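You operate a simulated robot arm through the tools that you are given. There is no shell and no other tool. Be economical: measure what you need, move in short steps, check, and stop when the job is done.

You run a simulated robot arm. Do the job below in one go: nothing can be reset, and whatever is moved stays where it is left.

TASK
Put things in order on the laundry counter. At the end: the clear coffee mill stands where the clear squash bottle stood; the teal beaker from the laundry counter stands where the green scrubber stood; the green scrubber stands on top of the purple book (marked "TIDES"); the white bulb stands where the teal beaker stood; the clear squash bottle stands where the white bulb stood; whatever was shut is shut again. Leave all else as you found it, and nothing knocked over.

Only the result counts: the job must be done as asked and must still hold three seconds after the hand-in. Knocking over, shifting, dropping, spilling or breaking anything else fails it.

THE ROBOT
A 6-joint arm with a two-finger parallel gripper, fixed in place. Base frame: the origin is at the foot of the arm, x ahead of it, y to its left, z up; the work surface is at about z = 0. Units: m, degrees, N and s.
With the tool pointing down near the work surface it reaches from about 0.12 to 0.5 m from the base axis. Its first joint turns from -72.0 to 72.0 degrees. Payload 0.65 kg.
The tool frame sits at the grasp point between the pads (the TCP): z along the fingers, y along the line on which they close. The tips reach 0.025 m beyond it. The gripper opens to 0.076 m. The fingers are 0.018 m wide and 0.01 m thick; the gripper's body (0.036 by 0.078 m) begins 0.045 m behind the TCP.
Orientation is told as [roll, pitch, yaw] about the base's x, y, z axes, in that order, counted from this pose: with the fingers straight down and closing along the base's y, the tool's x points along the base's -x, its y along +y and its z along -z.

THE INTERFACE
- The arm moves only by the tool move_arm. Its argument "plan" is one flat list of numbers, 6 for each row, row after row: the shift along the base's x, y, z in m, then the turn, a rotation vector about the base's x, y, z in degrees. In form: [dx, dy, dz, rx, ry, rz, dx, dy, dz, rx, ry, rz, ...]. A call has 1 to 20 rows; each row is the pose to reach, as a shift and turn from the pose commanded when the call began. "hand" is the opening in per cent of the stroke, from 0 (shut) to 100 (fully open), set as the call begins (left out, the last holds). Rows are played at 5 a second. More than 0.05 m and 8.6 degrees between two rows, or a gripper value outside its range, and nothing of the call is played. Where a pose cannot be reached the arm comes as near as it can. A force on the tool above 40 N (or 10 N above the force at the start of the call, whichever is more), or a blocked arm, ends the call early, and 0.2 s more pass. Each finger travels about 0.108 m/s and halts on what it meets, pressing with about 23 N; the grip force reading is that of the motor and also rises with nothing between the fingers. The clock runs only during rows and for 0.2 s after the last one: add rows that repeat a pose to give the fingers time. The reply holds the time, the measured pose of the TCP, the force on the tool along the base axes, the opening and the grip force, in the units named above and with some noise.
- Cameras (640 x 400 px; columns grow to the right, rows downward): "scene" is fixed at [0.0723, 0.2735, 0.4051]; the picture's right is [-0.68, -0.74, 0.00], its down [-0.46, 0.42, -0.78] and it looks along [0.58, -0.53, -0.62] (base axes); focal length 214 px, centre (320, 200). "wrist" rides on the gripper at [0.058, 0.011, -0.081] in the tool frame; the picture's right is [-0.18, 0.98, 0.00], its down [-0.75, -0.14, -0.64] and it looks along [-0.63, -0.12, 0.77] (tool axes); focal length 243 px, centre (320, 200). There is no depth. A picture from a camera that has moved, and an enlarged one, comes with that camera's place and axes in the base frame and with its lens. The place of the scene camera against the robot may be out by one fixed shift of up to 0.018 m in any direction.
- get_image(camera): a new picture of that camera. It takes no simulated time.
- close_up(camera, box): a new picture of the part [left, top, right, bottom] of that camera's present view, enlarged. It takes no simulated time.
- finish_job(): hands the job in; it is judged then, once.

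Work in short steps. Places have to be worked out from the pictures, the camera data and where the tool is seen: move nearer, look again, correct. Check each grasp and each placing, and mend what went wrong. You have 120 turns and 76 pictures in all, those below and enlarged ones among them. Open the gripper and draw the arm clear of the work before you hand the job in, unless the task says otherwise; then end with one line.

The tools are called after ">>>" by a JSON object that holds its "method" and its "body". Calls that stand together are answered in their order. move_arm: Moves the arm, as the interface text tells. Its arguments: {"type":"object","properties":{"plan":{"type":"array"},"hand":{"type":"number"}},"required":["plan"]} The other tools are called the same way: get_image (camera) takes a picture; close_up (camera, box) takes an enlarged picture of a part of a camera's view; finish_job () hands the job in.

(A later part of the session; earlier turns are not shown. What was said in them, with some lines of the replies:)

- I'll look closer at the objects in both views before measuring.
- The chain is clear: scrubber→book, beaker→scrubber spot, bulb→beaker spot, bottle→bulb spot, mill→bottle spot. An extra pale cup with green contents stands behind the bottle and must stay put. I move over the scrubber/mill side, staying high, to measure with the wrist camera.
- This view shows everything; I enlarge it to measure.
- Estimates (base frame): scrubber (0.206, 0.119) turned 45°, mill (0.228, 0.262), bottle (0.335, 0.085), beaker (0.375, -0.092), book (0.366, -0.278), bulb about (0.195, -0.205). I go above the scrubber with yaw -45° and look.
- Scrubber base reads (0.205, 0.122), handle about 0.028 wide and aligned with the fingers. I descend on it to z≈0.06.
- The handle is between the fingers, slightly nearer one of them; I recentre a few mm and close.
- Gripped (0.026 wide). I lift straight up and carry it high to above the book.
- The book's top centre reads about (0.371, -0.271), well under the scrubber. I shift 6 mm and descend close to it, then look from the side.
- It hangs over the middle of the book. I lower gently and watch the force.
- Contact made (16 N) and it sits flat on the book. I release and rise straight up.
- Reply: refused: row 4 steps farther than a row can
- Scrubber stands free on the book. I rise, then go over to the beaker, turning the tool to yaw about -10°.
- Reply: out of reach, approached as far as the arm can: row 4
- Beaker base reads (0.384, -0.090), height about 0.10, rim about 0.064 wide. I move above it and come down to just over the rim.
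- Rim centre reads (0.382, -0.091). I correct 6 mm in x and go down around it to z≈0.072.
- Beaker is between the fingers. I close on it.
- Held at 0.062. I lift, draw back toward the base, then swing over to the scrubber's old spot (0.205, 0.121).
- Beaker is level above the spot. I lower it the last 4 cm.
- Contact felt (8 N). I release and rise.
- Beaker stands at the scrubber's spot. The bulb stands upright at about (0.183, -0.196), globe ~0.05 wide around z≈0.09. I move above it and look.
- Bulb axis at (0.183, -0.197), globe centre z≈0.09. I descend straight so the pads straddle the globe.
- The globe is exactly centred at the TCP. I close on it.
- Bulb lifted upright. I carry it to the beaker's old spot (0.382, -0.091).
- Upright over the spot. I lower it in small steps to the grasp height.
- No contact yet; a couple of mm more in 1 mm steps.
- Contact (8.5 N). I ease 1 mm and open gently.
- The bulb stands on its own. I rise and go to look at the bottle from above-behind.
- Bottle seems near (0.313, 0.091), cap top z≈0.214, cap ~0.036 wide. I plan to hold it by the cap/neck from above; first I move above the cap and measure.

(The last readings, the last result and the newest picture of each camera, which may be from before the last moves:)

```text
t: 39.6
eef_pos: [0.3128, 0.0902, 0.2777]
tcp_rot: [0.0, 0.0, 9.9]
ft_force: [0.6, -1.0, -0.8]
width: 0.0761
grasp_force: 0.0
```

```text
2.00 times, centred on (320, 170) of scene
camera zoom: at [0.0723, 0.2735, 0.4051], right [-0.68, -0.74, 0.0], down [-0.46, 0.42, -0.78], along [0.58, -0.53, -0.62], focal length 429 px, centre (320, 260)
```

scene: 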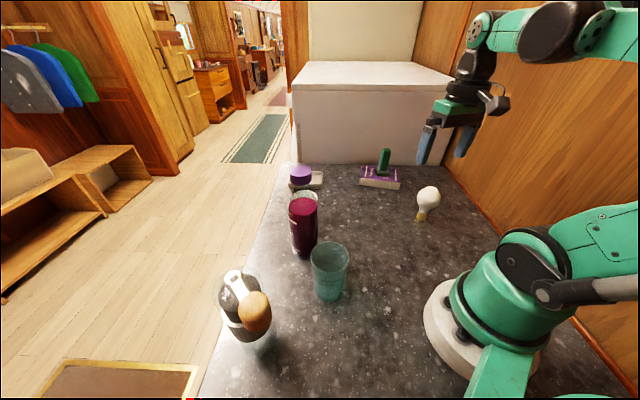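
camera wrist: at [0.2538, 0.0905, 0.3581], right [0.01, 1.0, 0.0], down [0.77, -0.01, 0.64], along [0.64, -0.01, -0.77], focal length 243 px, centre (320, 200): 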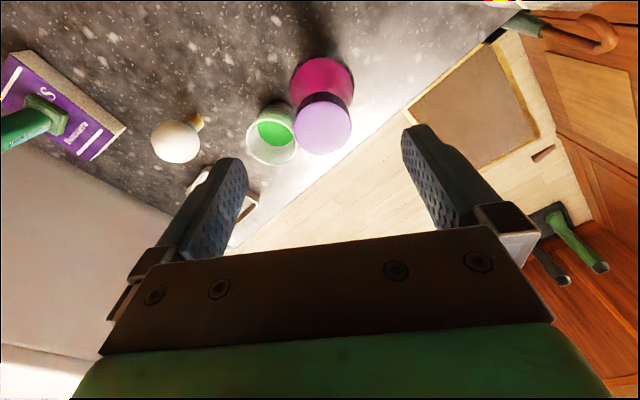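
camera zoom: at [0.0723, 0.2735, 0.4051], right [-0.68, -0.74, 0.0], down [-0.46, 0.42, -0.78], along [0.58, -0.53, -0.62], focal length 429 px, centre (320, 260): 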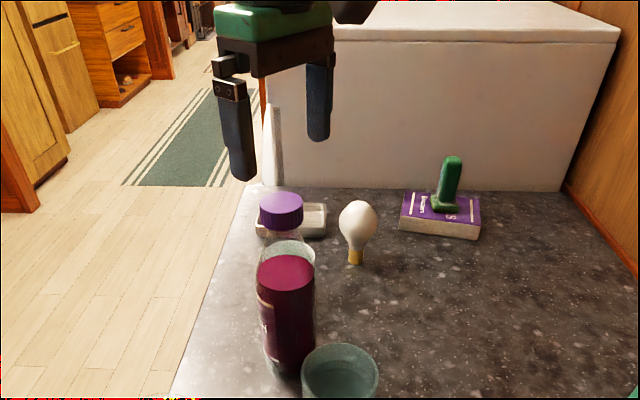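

Cap centre is a bit further out, about x 0.32, y 0.09, top z≈0.19–0.21. I shift +8 mm, drop 2.5 cm and re-measure.

>>> {"method": "move_arm", "body": {"plan": [0.008, 0, -0.015, 0, 0, 0, 0.008, 0, -0.028, 0, 0, 0, 0.008, 0, -0.028, 0, 0, 0]}}

>>> {"method": "get_image", "body": {"camera": "wrist"}}

```text
t: 40.4
eef_pos: [0.3211, 0.0926, 0.251]
tcp_rot: [0.0, 0.1, 10.1]
ft_force: [-0.6, -0.7, 0.1]
width: 0.076
grasp_force: 0.1
```

```text
32 pictures are left
camera wrist: at [0.2634, 0.0919, 0.3308], right [0.01, 1.0, 0.0], down [0.77, -0.01, 0.64], along [0.64, -0.01, -0.77], focal length 243 px, centre (320, 200)
```

wrist: 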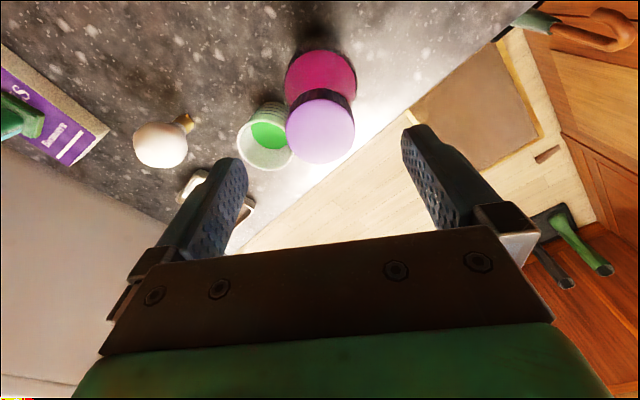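

Cap is centred between the fingers laterally; I descend partway straddling the cap and look again.

>>> {"method": "move_arm", "body": {"plan": [0, 0, -0.015, 0, 0, 0, 0, 0, -0.03, 0, 0, 0, 0, 0, -0.038, 0, 0, 0, 0, 0, -0.038, 0, 0, 0]}}

>>> {"method": "get_image", "body": {"camera": "wrist"}}

>>> {"method": "close_up", "body": {"camera": "scene", "box": [240, 90, 400, 190]}}

```text
t: 41.4
eef_pos: [0.3217, 0.0921, 0.2133]
tcp_rot: [0.0, 0.1, 10.0]
ft_force: [0.4, 0.8, 0.4]
width: 0.0757
grasp_force: 0.0
```

```text
31 pictures are left
camera wrist: at [0.2637, 0.0927, 0.2934], right [0.01, 1.0, 0.0], down [0.77, -0.01, 0.64], along [0.64, -0.01, -0.77], focal length 243 px, centre (320, 200)
```

wrist: 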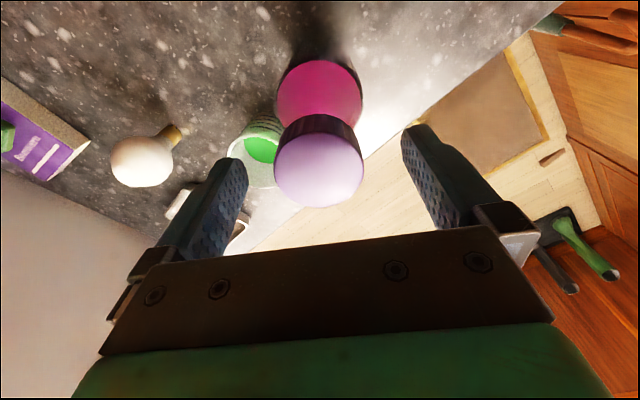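

```text
4.00 times, centred on (320, 140) of scene
camera zoom: at [0.0723, 0.2735, 0.4051], right [-0.68, -0.74, 0.0], down [-0.46, 0.42, -0.78], along [0.58, -0.53, -0.62], focal length 858 px, centre (320, 440)
```

zoom: 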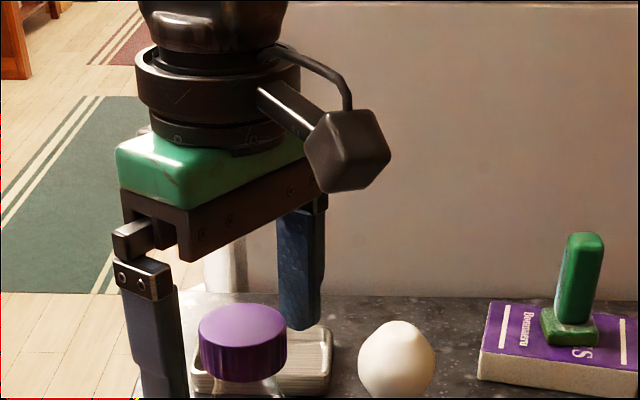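

Cap top z≈0.206, centre (0.319, 0.092), diameter 0.037. I descend to z≈0.183 and close on the cap.

>>> {"method": "move_arm", "body": {"plan": [-0.002, 0, -0.015, 0, 0, 0, -0.002, 0, -0.03, 0, 0, 0, -0.002, 0, -0.03, 0, 0, 0]}}

>>> {"method": "move_arm", "body": {"plan": [0, 0, 0, 0, 0, 0, 0, 0, 0, 0, 0, 0, 0, 0, 0, 0, 0, 0, 0, 0, 0, 0, 0, 0], "hand": 0}}

>>> {"method": "close_up", "body": {"camera": "scene", "box": [240, 120, 400, 270]}}

```text
t: 42.2
eef_pos: [0.32, 0.0907, 0.1793]
tcp_rot: [0.0, 0.0, 10.0]
ft_force: [0.7, 0.5, 0.1]
width: 0.0762
grasp_force: 0.0
```

```text
t: 43.2
eef_pos: [0.3192, 0.0913, 0.1811]
tcp_rot: [0.0, 0.0, 9.9]
ft_force: [-0.1, 0.6, -0.8]
width: 0.0435
grasp_force: 22.6
```

```text
2.67 times, centred on (320, 195) of scene
camera zoom: at [0.0723, 0.2735, 0.4051], right [-0.68, -0.74, 0.0], down [-0.46, 0.42, -0.78], along [0.58, -0.53, -0.62], focal length 572 px, centre (320, 213)
```

zoom: 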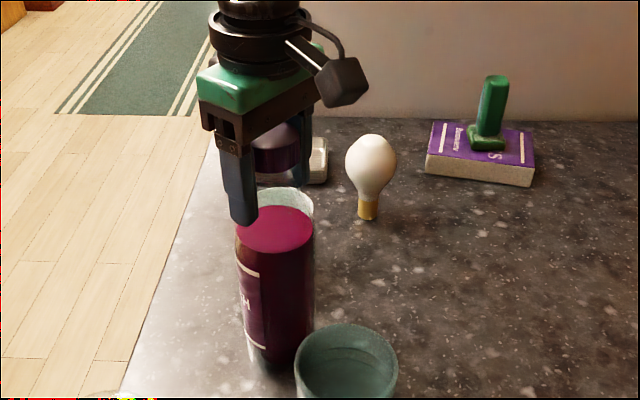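

Gripped at 0.0435. I lift just 1.5 cm to test.

>>> {"method": "move_arm", "body": {"plan": [0, 0, 0.007, 0, 0, 0, 0, 0, 0.015, 0, 0, 0, 0, 0, 0.015, 0, 0, 0]}}

>>> {"method": "close_up", "body": {"camera": "scene", "box": [240, 120, 400, 270]}}

```text
t: 44.0
eef_pos: [0.319, 0.0897, 0.1979]
tcp_rot: [0.0, 0.0, 10.0]
ft_force: [0.4, 0.0, -4.1]
width: 0.0434
grasp_force: 23.4
```

```text
2.67 times, centred on (320, 195) of scene
camera zoom: at [0.0723, 0.2735, 0.4051], right [-0.68, -0.74, 0.0], down [-0.46, 0.42, -0.78], along [0.58, -0.53, -0.62], focal length 572 px, centre (320, 213)
```

zoom: 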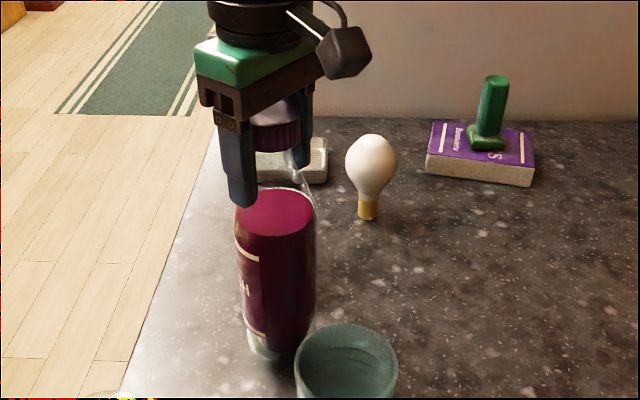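

The whole bottle lifts (about 4 N). I raise it and carry it to the bulb's old spot (0.183, -0.197).

>>> {"method": "move_arm", "body": {"plan": [0, 0, 0.03, 0, 0, 0, 0, 0, 0.06, 0, 0, 0, -0.01, -0.02, 0.08, 0, 0, 0, -0.025, -0.05, 0.085, 0, 0, -4, -0.04, -0.08, 0.085, 0, 0, -8, -0.055, -0.11, 0.085, 0, 0, -12, -0.075, -0.14, 0.085, 0, 0, -16, -0.095, -0.17, 0.085, 0, 0, -20, -0.11, -0.2, 0.085, 0, 0, -24, -0.12, -0.23, 0.085, 0, 0, -28, -0.13, -0.26, 0.085, 0, 0, -32, -0.136, -0.287, 0.08, 0, 0, -36, -0.136, -0.287, 0.05, 0, 0, -36, -0.136, -0.287, 0.02, 0, 0, -36, -0.136, -0.287, 0.005, 0, 0, -36, -0.136, -0.287, 0.005, 0, 0, -36]}}

>>> {"method": "get_image", "body": {"camera": "scene"}}

```text
t: 47.4
eef_pos: [0.183, -0.1946, 0.2014]
tcp_rot: [0.0, 0.0, -26.0]
ft_force: [-0.6, 0.6, -3.7]
width: 0.0434
grasp_force: 22.7
```

```text
27 pictures are left
```

scene: 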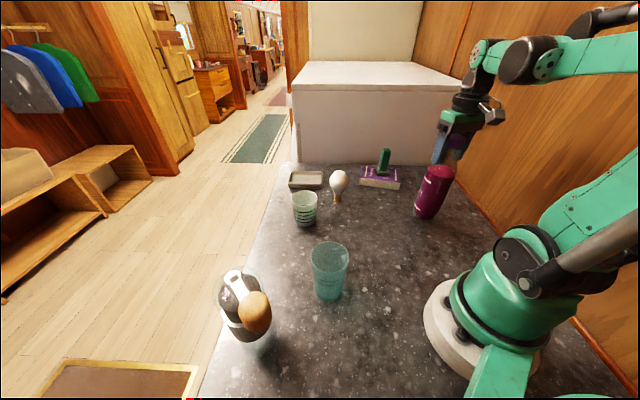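

Bottle hangs straight above the spot. I lower it to the grasp height.

>>> {"method": "move_arm", "body": {"plan": [0, -0.001, -0.006, 0, 0, 0, 0, -0.001, -0.012, 0, 0, 0, 0, -0.001, -0.016, 0, 0, 0, 0, -0.001, -0.018, 0, 0, 0, 0, -0.001, -0.018, 0, 0, 0]}}

>>> {"method": "move_arm", "body": {"plan": [0, 0, -0.001, 0, 0, 0, 0, 0, -0.001, 0, 0, 0]}}

```text
t: 48.6
eef_pos: [0.1825, -0.1955, 0.1843]
tcp_rot: [0.0, 0.0, -26.0]
ft_force: [-0.5, 0.5, -2.4]
width: 0.0431
grasp_force: 23.3
```

```text
t: 49.2
eef_pos: [0.1831, -0.1948, 0.1821]
tcp_rot: [0.0, 0.0, -26.0]
ft_force: [0.2, 0.3, -3.6]
width: 0.0431
grasp_force: 23.4
```

Still hanging by its weight; further 1 mm steps.

>>> {"method": "move_arm", "body": {"plan": [0, 0, -0.001, 0, 0, 0, 0, 0, -0.002, 0, 0, 0, 0, 0, -0.002, 0, 0, 0]}}

```text
t: 49.8
eef_pos: [0.1821, -0.195, 0.1817]
tcp_rot: [0.3, 0.0, -26.0]
ft_force: [0.5, 2.4, 9.9]
width: 0.0432
grasp_force: 22.8
stopped in row 3: the force on the tool passed its limit (the readings are from after the stop); the commanded pose is now the measured one
```

Contact reached. I ease 1 mm and release.

>>> {"method": "move_arm", "body": {"plan": [0, 0, 0.001, 0, 0, 0, 0, 0, 0.001, 0, 0, 0]}}

>>> {"method": "move_arm", "body": {"plan": [0, 0, 0, 0, 0, 0, 0, 0, 0, 0, 0, 0, 0, 0, 0, 0, 0, 0], "hand": 100}}

>>> {"method": "get_image", "body": {"camera": "scene"}}

```text
t: 50.4
eef_pos: [0.1831, -0.1935, 0.1839]
tcp_rot: [0.2, -0.1, -26.1]
ft_force: [0.2, 0.5, -4.2]
width: 0.043
grasp_force: 22.8
```

```text
t: 51.2
eef_pos: [0.1831, -0.1937, 0.1828]
tcp_rot: [0.2, 0.0, -26.0]
ft_force: [0.7, 0.8, 0.3]
width: 0.0758
grasp_force: 0.1
```

```text
26 pictures are left
```

scene: 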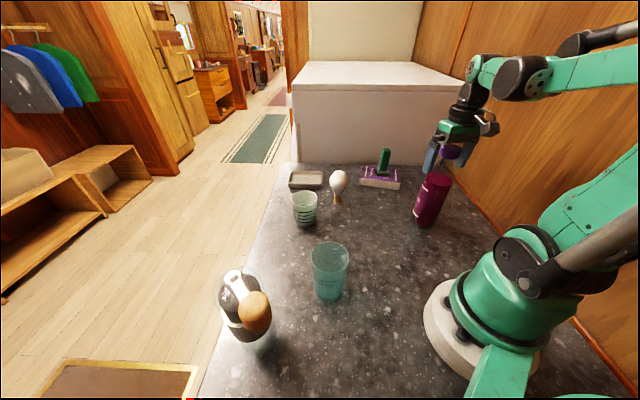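

Bottle stands at the bulb's old spot. I rise clear and swing over high to study the mill.

>>> {"method": "move_arm", "body": {"plan": [0, 0, 0.045, 0, 0, 0, 0, 0, 0.09, 0, 0, 0, 0, 0, 0.13, 0, 0, 0, 0.01, 0.04, 0.15, 0, 0, 4, 0.01, 0.085, 0.16, 0, 0, 8, 0.01, 0.13, 0.16, 0, 0, 12, 0.01, 0.175, 0.16, 0, 0, 16, 0.01, 0.22, 0.16, 0, 0, 20, 0.0, 0.265, 0.16, 0, 0, 24, -0.01, 0.31, 0.16, 0, 0, 26, -0.02, 0.355, 0.16, 0, 0, 26, -0.03, 0.394, 0.16, 0, 0, 26, -0.03, 0.394, 0.16, 0, 0, 26]}}

>>> {"method": "get_image", "body": {"camera": "wrist"}}

>>> {"method": "close_up", "body": {"camera": "scene", "box": [200, 250, 300, 370]}}

```text
t: 54.0
eef_pos: [0.1536, 0.2008, 0.3446]
tcp_rot: [0.3, 0.0, 0.0]
ft_force: [-0.4, -0.4, -0.7]
width: 0.0759
grasp_force: 0.0
```

```text
25 pictures are left
camera wrist: at [0.0954, 0.211, 0.4245], right [0.18, 0.98, 0.0], down [0.75, -0.14, 0.64], along [0.63, -0.12, -0.77], focal length 243 px, centre (320, 200)
```

wrist: 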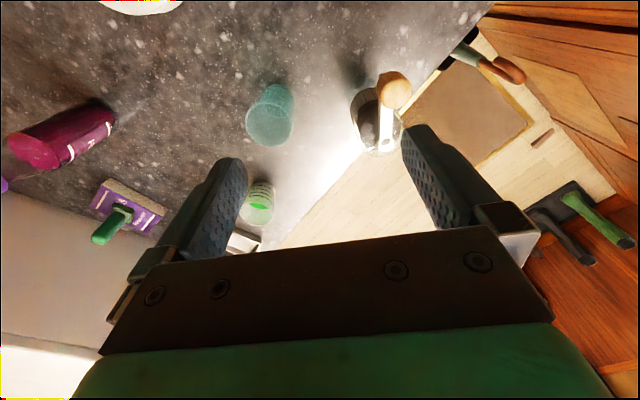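

```text
3.33 times, centred on (250, 310) of scene
camera zoom: at [0.0723, 0.2735, 0.4051], right [-0.68, -0.74, 0.0], down [-0.46, 0.42, -0.78], along [0.58, -0.53, -0.62], focal length 715 px, centre (553, -167)
```

zoom: 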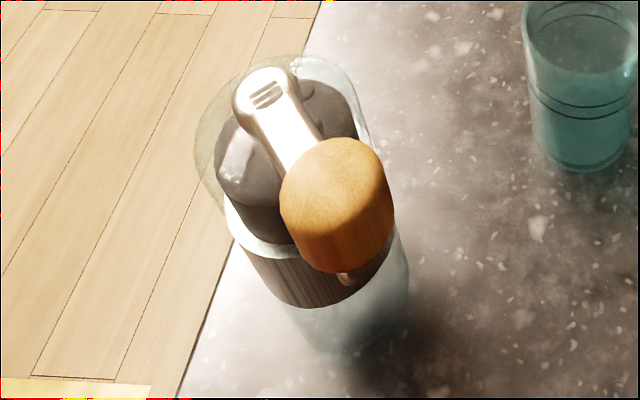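

>>> {"method": "close_up", "body": {"camera": "wrist", "box": [320, 50, 440, 170]}}

```text
3.33 times, centred on (380, 110) of wrist
camera zoom: at [0.0954, 0.211, 0.4245], right [0.18, 0.98, 0.0], down [0.75, -0.14, 0.64], along [0.63, -0.12, -0.77], focal length 809 px, centre (120, 500)
```

zoom: 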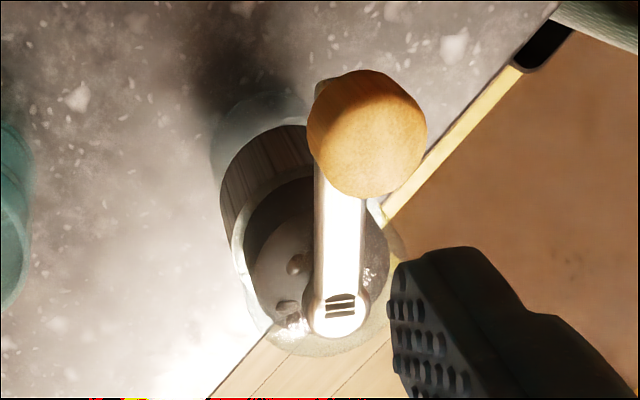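

Mill axis ≈ (0.235, 0.263), rim z≈0.135, crank toward -x with knob top at ≈0.20. With yaw -45° the fingers and camera both clear the crank and knob (and later the cup). I go above it at z≈0.27.

>>> {"method": "move_arm", "body": {"plan": [0.015, 0.01, -0.01, 0, 0, -7.5, 0.03, 0.02, -0.02, 0, 0, -15, 0.045, 0.03, -0.035, 0, 0, -22.5, 0.06, 0.04, -0.05, 0, 0, -30, 0.07, 0.05, -0.065, 0, 0, -37.5, 0.081, 0.062, -0.075, 0, 0, -45, 0.081, 0.062, -0.075, 0, 0, -45]}}

>>> {"method": "get_image", "body": {"camera": "wrist"}}

>>> {"method": "get_image", "body": {"camera": "scene"}}

```text
t: 55.6
eef_pos: [0.2357, 0.263, 0.2682]
tcp_rot: [0.3, -0.1, -44.9]
ft_force: [-0.3, 0.8, 0.2]
width: 0.076
grasp_force: 0.0
```

```text
22 pictures are left
camera wrist: at [0.2033, 0.3109, 0.3481], right [0.83, 0.56, 0.0], down [0.43, -0.63, 0.64], along [0.36, -0.53, -0.77], focal length 243 px, centre (320, 200)
```

wrist: 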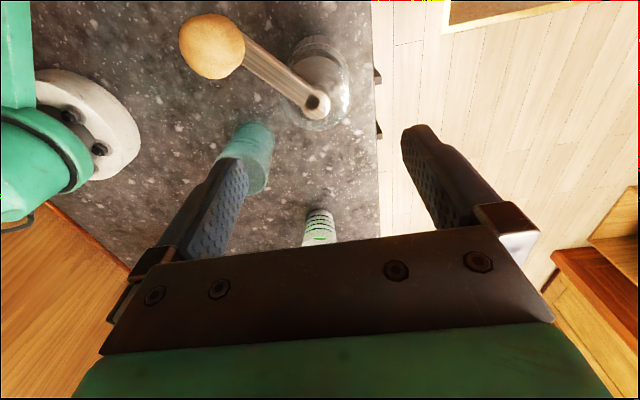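

```text
21 pictures are left
```

scene: 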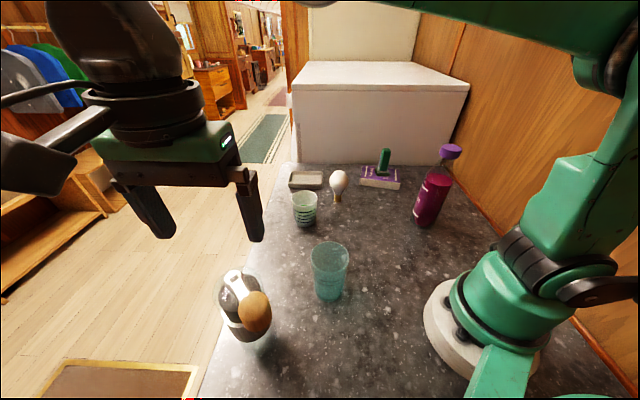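

>>> {"method": "close_up", "body": {"camera": "wrist", "box": [170, 0, 390, 140]}}

```text
2.86 times, centred on (280, 70) of wrist
camera zoom: at [0.2033, 0.3109, 0.3481], right [0.83, 0.56, 0.0], down [0.43, -0.63, 0.64], along [0.36, -0.53, -0.77], focal length 693 px, centre (434, 571)
```

zoom: 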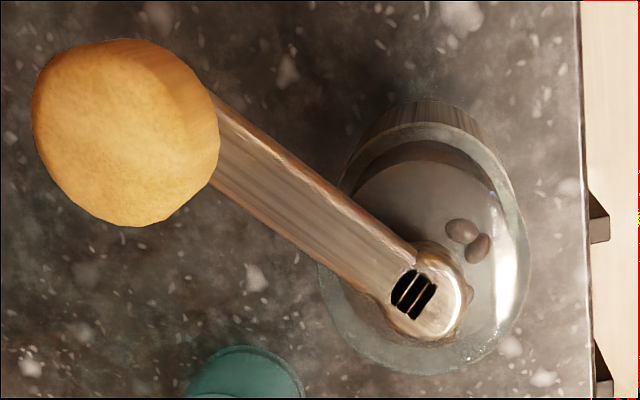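

Mill axis now reads about (0.2355, 0.258), rim ~0.062 wide; knob at (0.168, 0.263). I correct y by -5 mm and go down to z≈0.205.

>>> {"method": "move_arm", "body": {"plan": [0, -0.005, -0.02, 0, 0, 0, 0, -0.005, -0.045, 0, 0, 0, 0, -0.005, -0.063, 0, 0, 0, 0, -0.005, -0.063, 0, 0, 0]}}

>>> {"method": "get_image", "body": {"camera": "wrist"}}

>>> {"method": "close_up", "body": {"camera": "scene", "box": [160, 180, 340, 370]}}

```text
t: 56.6
eef_pos: [0.233, 0.2557, 0.2043]
tcp_rot: [0.2, 0.1, -44.9]
ft_force: [-0.1, -0.9, 0.8]
width: 0.0759
grasp_force: 0.0
```

```text
19 pictures are left
camera wrist: at [0.2008, 0.3044, 0.2847], right [0.82, 0.57, 0.0], down [0.43, -0.63, 0.64], along [0.37, -0.53, -0.77], focal length 243 px, centre (320, 200)
```

wrist: 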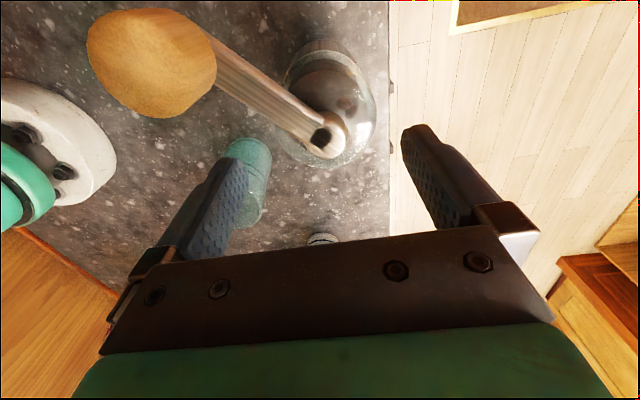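

```text
2.11 times, centred on (250, 275) of scene
camera zoom: at [0.0723, 0.2735, 0.4051], right [-0.68, -0.74, 0.0], down [-0.46, 0.42, -0.78], along [0.58, -0.53, -0.62], focal length 452 px, centre (467, 42)
```

zoom: 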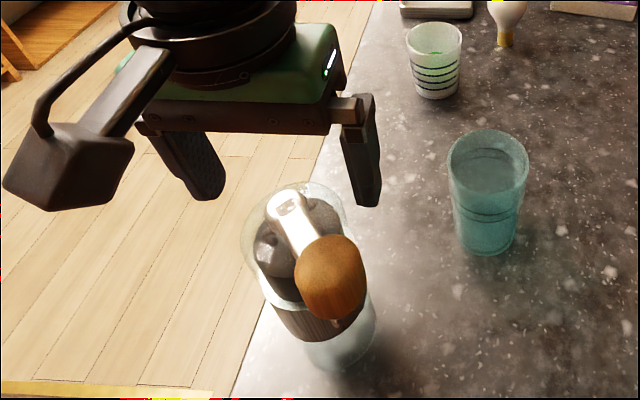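

In the picture the mill's rim sits about 5 mm to the right of the tool axis; I correct that and descend to where the tips are just at the rim.

>>> {"method": "move_arm", "body": {"plan": [0.004, 0.003, -0.015, 0, 0, 0, 0.004, 0.003, -0.034, 0, 0, 0, 0.004, 0.003, -0.034, 0, 0, 0]}}

>>> {"method": "get_image", "body": {"camera": "wrist"}}

>>> {"method": "close_up", "body": {"camera": "scene", "box": [160, 180, 340, 370]}}

```text
t: 57.4
eef_pos: [0.2375, 0.2578, 0.1709]
tcp_rot: [0.2, 0.0, -45.0]
ft_force: [-0.6, -0.1, 0.1]
width: 0.0759
grasp_force: 0.1
```

```text
17 pictures are left
camera wrist: at [0.2057, 0.3066, 0.2513], right [0.82, 0.57, 0.0], down [0.43, -0.63, 0.64], along [0.37, -0.53, -0.77], focal length 243 px, centre (320, 200)
```

wrist: 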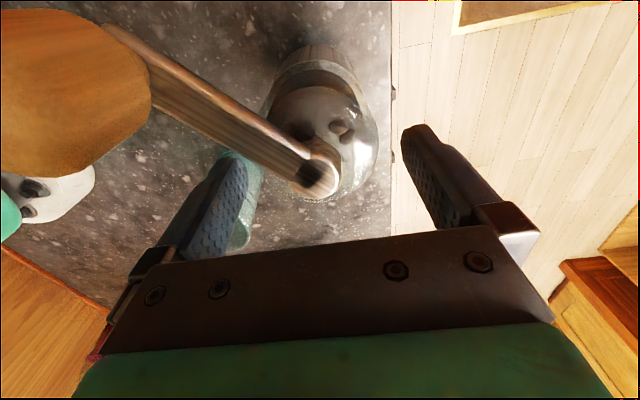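

```text
2.11 times, centred on (250, 275) of scene
camera zoom: at [0.0723, 0.2735, 0.4051], right [-0.68, -0.74, 0.0], down [-0.46, 0.42, -0.78], along [0.58, -0.53, -0.62], focal length 452 px, centre (467, 42)
```

zoom: 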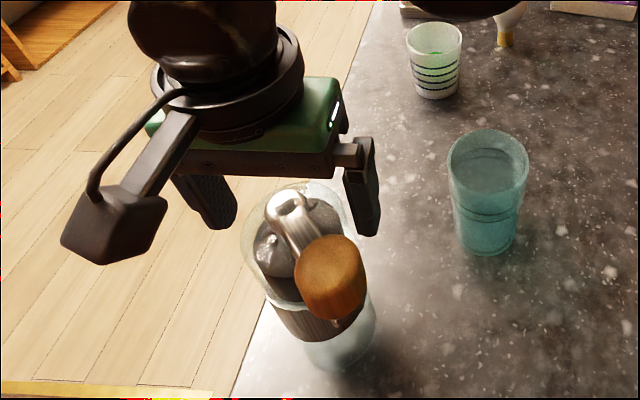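

Now the mill is centred between the fingers, hub top z≈0.165. I descend to z≈0.133 so the pads take the upper glass while the palm stays above the hub.

>>> {"method": "move_arm", "body": {"plan": [0, 0.001, -0.012, 0, 0, 0, 0, 0.001, -0.024, 0, 0, 0, 0, 0.001, -0.032, 0, 0, 0, 0, 0.001, -0.037, 0, 0, 0, 0, 0.001, -0.037, 0, 0, 0]}}

>>> {"method": "get_image", "body": {"camera": "wrist"}}

>>> {"method": "close_up", "body": {"camera": "scene", "box": [160, 180, 340, 370]}}

```text
t: 58.6
eef_pos: [0.237, 0.2605, 0.1322]
tcp_rot: [0.3, 0.0, -45.0]
ft_force: [0.3, -0.9, -0.1]
width: 0.0759
grasp_force: 0.0
```

```text
15 pictures are left
camera wrist: at [0.2052, 0.3086, 0.2133], right [0.82, 0.57, 0.0], down [0.43, -0.63, 0.64], along [0.37, -0.53, -0.77], focal length 243 px, centre (320, 200)
```

wrist: 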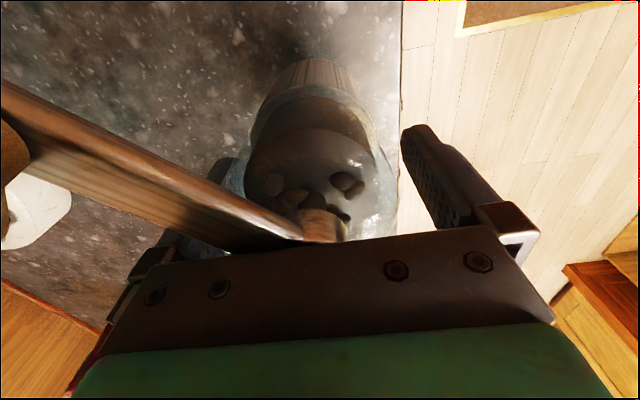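

```text
2.11 times, centred on (250, 275) of scene
camera zoom: at [0.0723, 0.2735, 0.4051], right [-0.68, -0.74, 0.0], down [-0.46, 0.42, -0.78], along [0.58, -0.53, -0.62], focal length 452 px, centre (467, 42)
```

zoom: 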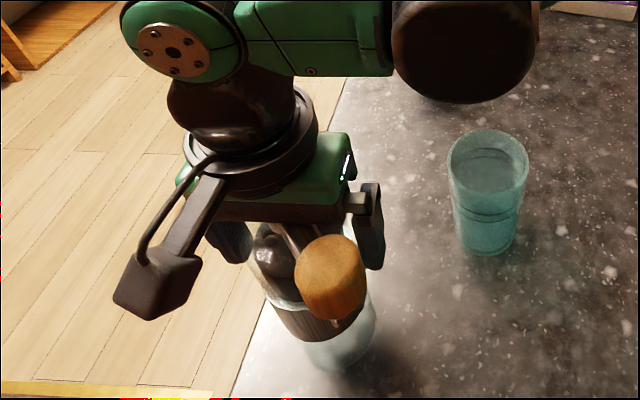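

Clear of the crank, no contact force, mill between the pads. I close.

>>> {"method": "move_arm", "body": {"plan": [0, 0, 0, 0, 0, 0, 0, 0, 0, 0, 0, 0, 0, 0, 0, 0, 0, 0, 0, 0, 0, 0, 0, 0], "hand": 0}}

>>> {"method": "move_arm", "body": {"plan": [0, 0, 0.008, 0, 0, 0, 0, 0, 0.02, 0, 0, 0, 0, 0, 0.02, 0, 0, 0]}}

>>> {"method": "close_up", "body": {"camera": "scene", "box": [160, 180, 340, 370]}}

```text
t: 59.6
eef_pos: [0.2377, 0.2609, 0.1328]
tcp_rot: [0.2, -0.1, -45.0]
ft_force: [-0.5, -1.0, 0.0]
width: 0.0569
grasp_force: 23.1
```

```text
t: 60.4
eef_pos: [0.2384, 0.2593, 0.1536]
tcp_rot: [0.2, 0.0, -45.0]
ft_force: [0.0, 0.2, -3.4]
width: 0.0569
grasp_force: 23.0
```

```text
2.11 times, centred on (250, 275) of scene
camera zoom: at [0.0723, 0.2735, 0.4051], right [-0.68, -0.74, 0.0], down [-0.46, 0.42, -0.78], along [0.58, -0.53, -0.62], focal length 452 px, centre (467, 42)
```

zoom: 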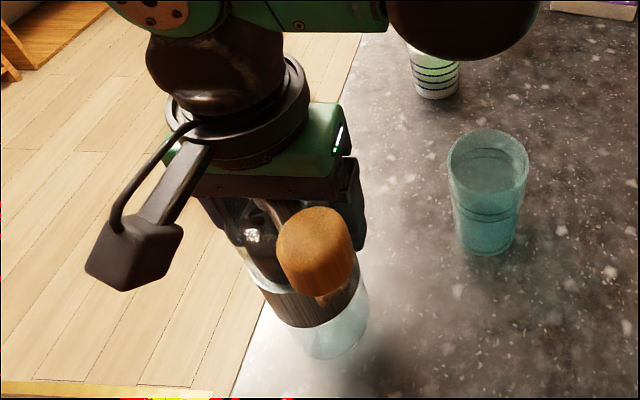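

Mill lifts cleanly (3.4 N). I raise it, go out in x, then across to the bottle's old spot (0.319, 0.091).

>>> {"method": "move_arm", "body": {"plan": [0, 0, 0.03, 0, 0, 0, 0, 0, 0.06, 0, 0, 0, 0, 0, 0.09, 0, 0, 0, 0.03, -0.01, 0.09, 0, 0, 0, 0.06, -0.03, 0.09, 0, 0, 0, 0.08, -0.06, 0.09, 0, 0, 0, 0.081, -0.09, 0.09, 0, 0, 0, 0.081, -0.12, 0.09, 0, 0, 0, 0.081, -0.15, 0.09, 0, 0, 0, 0.081, -0.168, 0.085, 0, 0, 0, 0.081, -0.168, 0.05, 0, 0, 0, 0.081, -0.168, 0.02, 0, 0, 0, 0.081, -0.168, 0.005, 0, 0, 0, 0.081, -0.168, 0.005, 0, 0, 0]}}

>>> {"method": "get_image", "body": {"camera": "scene"}}

>>> {"method": "get_image", "body": {"camera": "wrist"}}

```text
t: 63.4
eef_pos: [0.3183, 0.0913, 0.1589]
tcp_rot: [0.2, 0.0, -45.0]
ft_force: [0.0, -0.3, -3.4]
width: 0.0569
grasp_force: 23.1
```

```text
12 pictures are left
```

scene: 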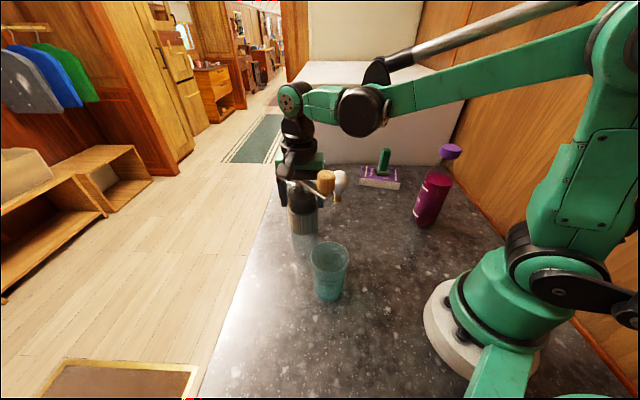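

```text
11 pictures are left
camera wrist: at [0.2857, 0.1401, 0.2388], right [0.82, 0.57, 0.0], down [0.43, -0.63, 0.64], along [0.37, -0.53, -0.77], focal length 243 px, centre (320, 200)
```

wrist: 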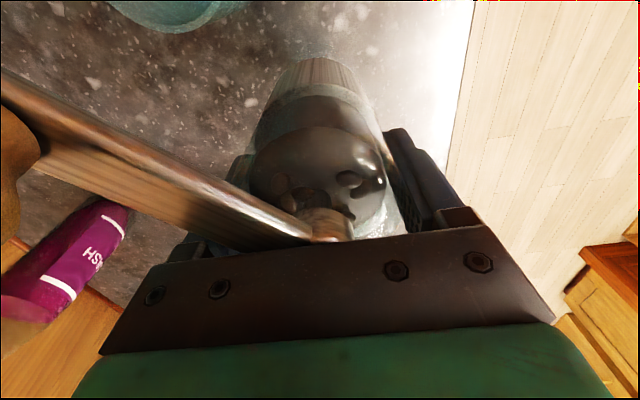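

Mill hangs upright over the bottle's old spot. I lower it to grasp height, then in 1 mm steps.

>>> {"method": "move_arm", "body": {"plan": [0, 0, -0.01, 0, 0, 0, 0, 0, -0.018, 0, 0, 0, 0, 0, -0.023, 0, 0, 0, 0, 0, -0.0245, 0, 0, 0, 0, 0, -0.0245, 0, 0, 0]}}

>>> {"method": "move_arm", "body": {"plan": [0, 0, -0.001, 0, 0, 0, 0, 0, -0.001, 0, 0, 0]}}

```text
t: 64.6
eef_pos: [0.3188, 0.0924, 0.1324]
tcp_rot: [0.2, 0.0, -44.9]
ft_force: [0.2, -0.2, -2.8]
width: 0.0568
grasp_force: 22.2
```

```text
t: 65.2
eef_pos: [0.3183, 0.092, 0.1327]
tcp_rot: [0.2, -0.1, -44.9]
ft_force: [2.0, -0.1, 18.3]
width: 0.0567
grasp_force: 23.0
```

Firm contact. I ease 1 mm and open.

>>> {"method": "move_arm", "body": {"plan": [0, 0, 0.001, 0, 0, 0, 0, 0, 0.001, 0, 0, 0]}}

>>> {"method": "move_arm", "body": {"plan": [0, 0, 0, 0, 0, 0, 0, 0, 0, 0, 0, 0, 0, 0, 0, 0, 0, 0], "hand": 100}}

>>> {"method": "get_image", "body": {"camera": "wrist"}}

```text
t: 65.8
eef_pos: [0.3183, 0.0924, 0.1337]
tcp_rot: [0.1, -0.1, -45.0]
ft_force: [-1.3, 0.9, -3.4]
width: 0.0569
grasp_force: 23.0
```

```text
t: 66.6
eef_pos: [0.319, 0.0926, 0.1338]
tcp_rot: [0.2, 0.1, -44.9]
ft_force: [-0.3, -0.6, -0.3]
width: 0.076
grasp_force: 0.0
```

```text
10 pictures are left
camera wrist: at [0.2866, 0.1411, 0.2138], right [0.82, 0.57, 0.0], down [0.43, -0.63, 0.64], along [0.37, -0.53, -0.77], focal length 243 px, centre (320, 200)
```

wrist: 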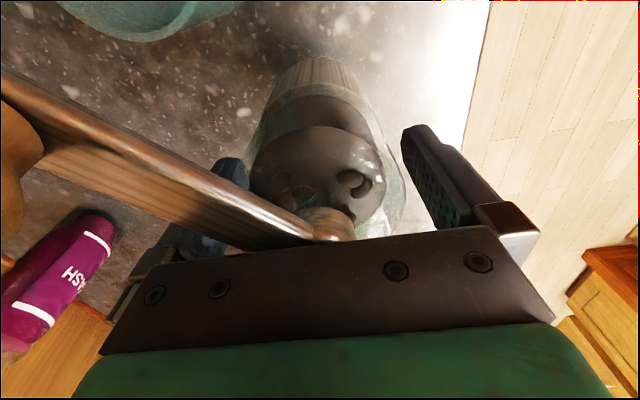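

Released with clearance on both sides. I rise straight up well past the knob, then draw back over the base side.

>>> {"method": "move_arm", "body": {"plan": [0, 0, 0.02, 0, 0, 0, 0, 0, 0.05, 0, 0, 0, 0, 0, 0.09, 0, 0, 0, 0, 0, 0.13, 0, 0, 0, 0, 0, 0.17, 0, 0, 0, -0.03, -0.03, 0.19, 0, 0, 0, -0.06, -0.06, 0.19, 0, 0, 7, -0.08, -0.09, 0.19, 0, 0, 14, -0.09, -0.11, 0.19, 0, 0, 21, -0.09, -0.11, 0.19, 0, 0, 21]}}

>>> {"method": "get_image", "body": {"camera": "scene"}}

>>> {"method": "get_image", "body": {"camera": "wrist"}}

```text
t: 68.8
eef_pos: [0.2291, -0.0176, 0.3268]
tcp_rot: [0.2, 0.1, -23.9]
ft_force: [0.2, -0.3, 0.5]
width: 0.0761
grasp_force: 0.1
```

```text
9 pictures are left
```

scene: 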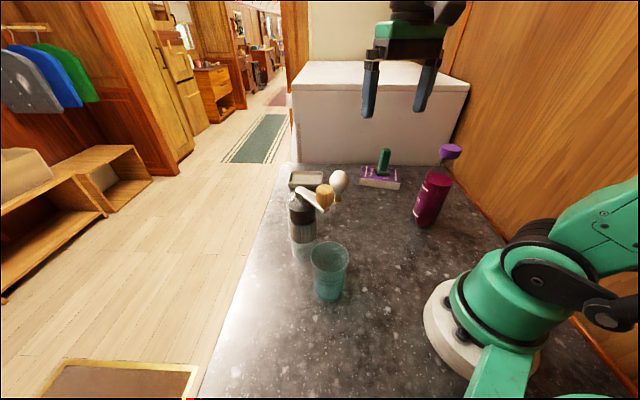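

```text
8 pictures are left
camera wrist: at [0.1819, 0.0155, 0.406], right [0.57, 0.82, 0.0], down [0.63, -0.44, 0.64], along [0.53, -0.36, -0.77], focal length 243 px, centre (320, 200)
```

wrist: 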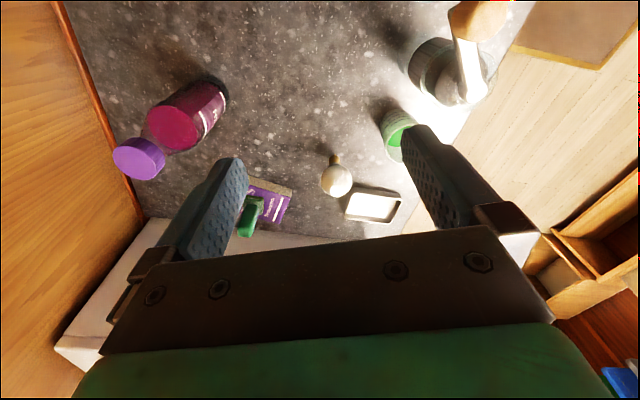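

All pieces stand at their goal places, the cup, dish and book are unmoved, and the arm is clear with the gripper open. I hand in.

>>> {"method": "finish_job", "body": {}}

```text
The job is handed in.
```

The job is handed in. The scrubber is on the TIDES book, and the beaker, bulb, bottle and mill each stand at their new places to within a few millimetres. The last pictures show nothing else moved or knocked over.
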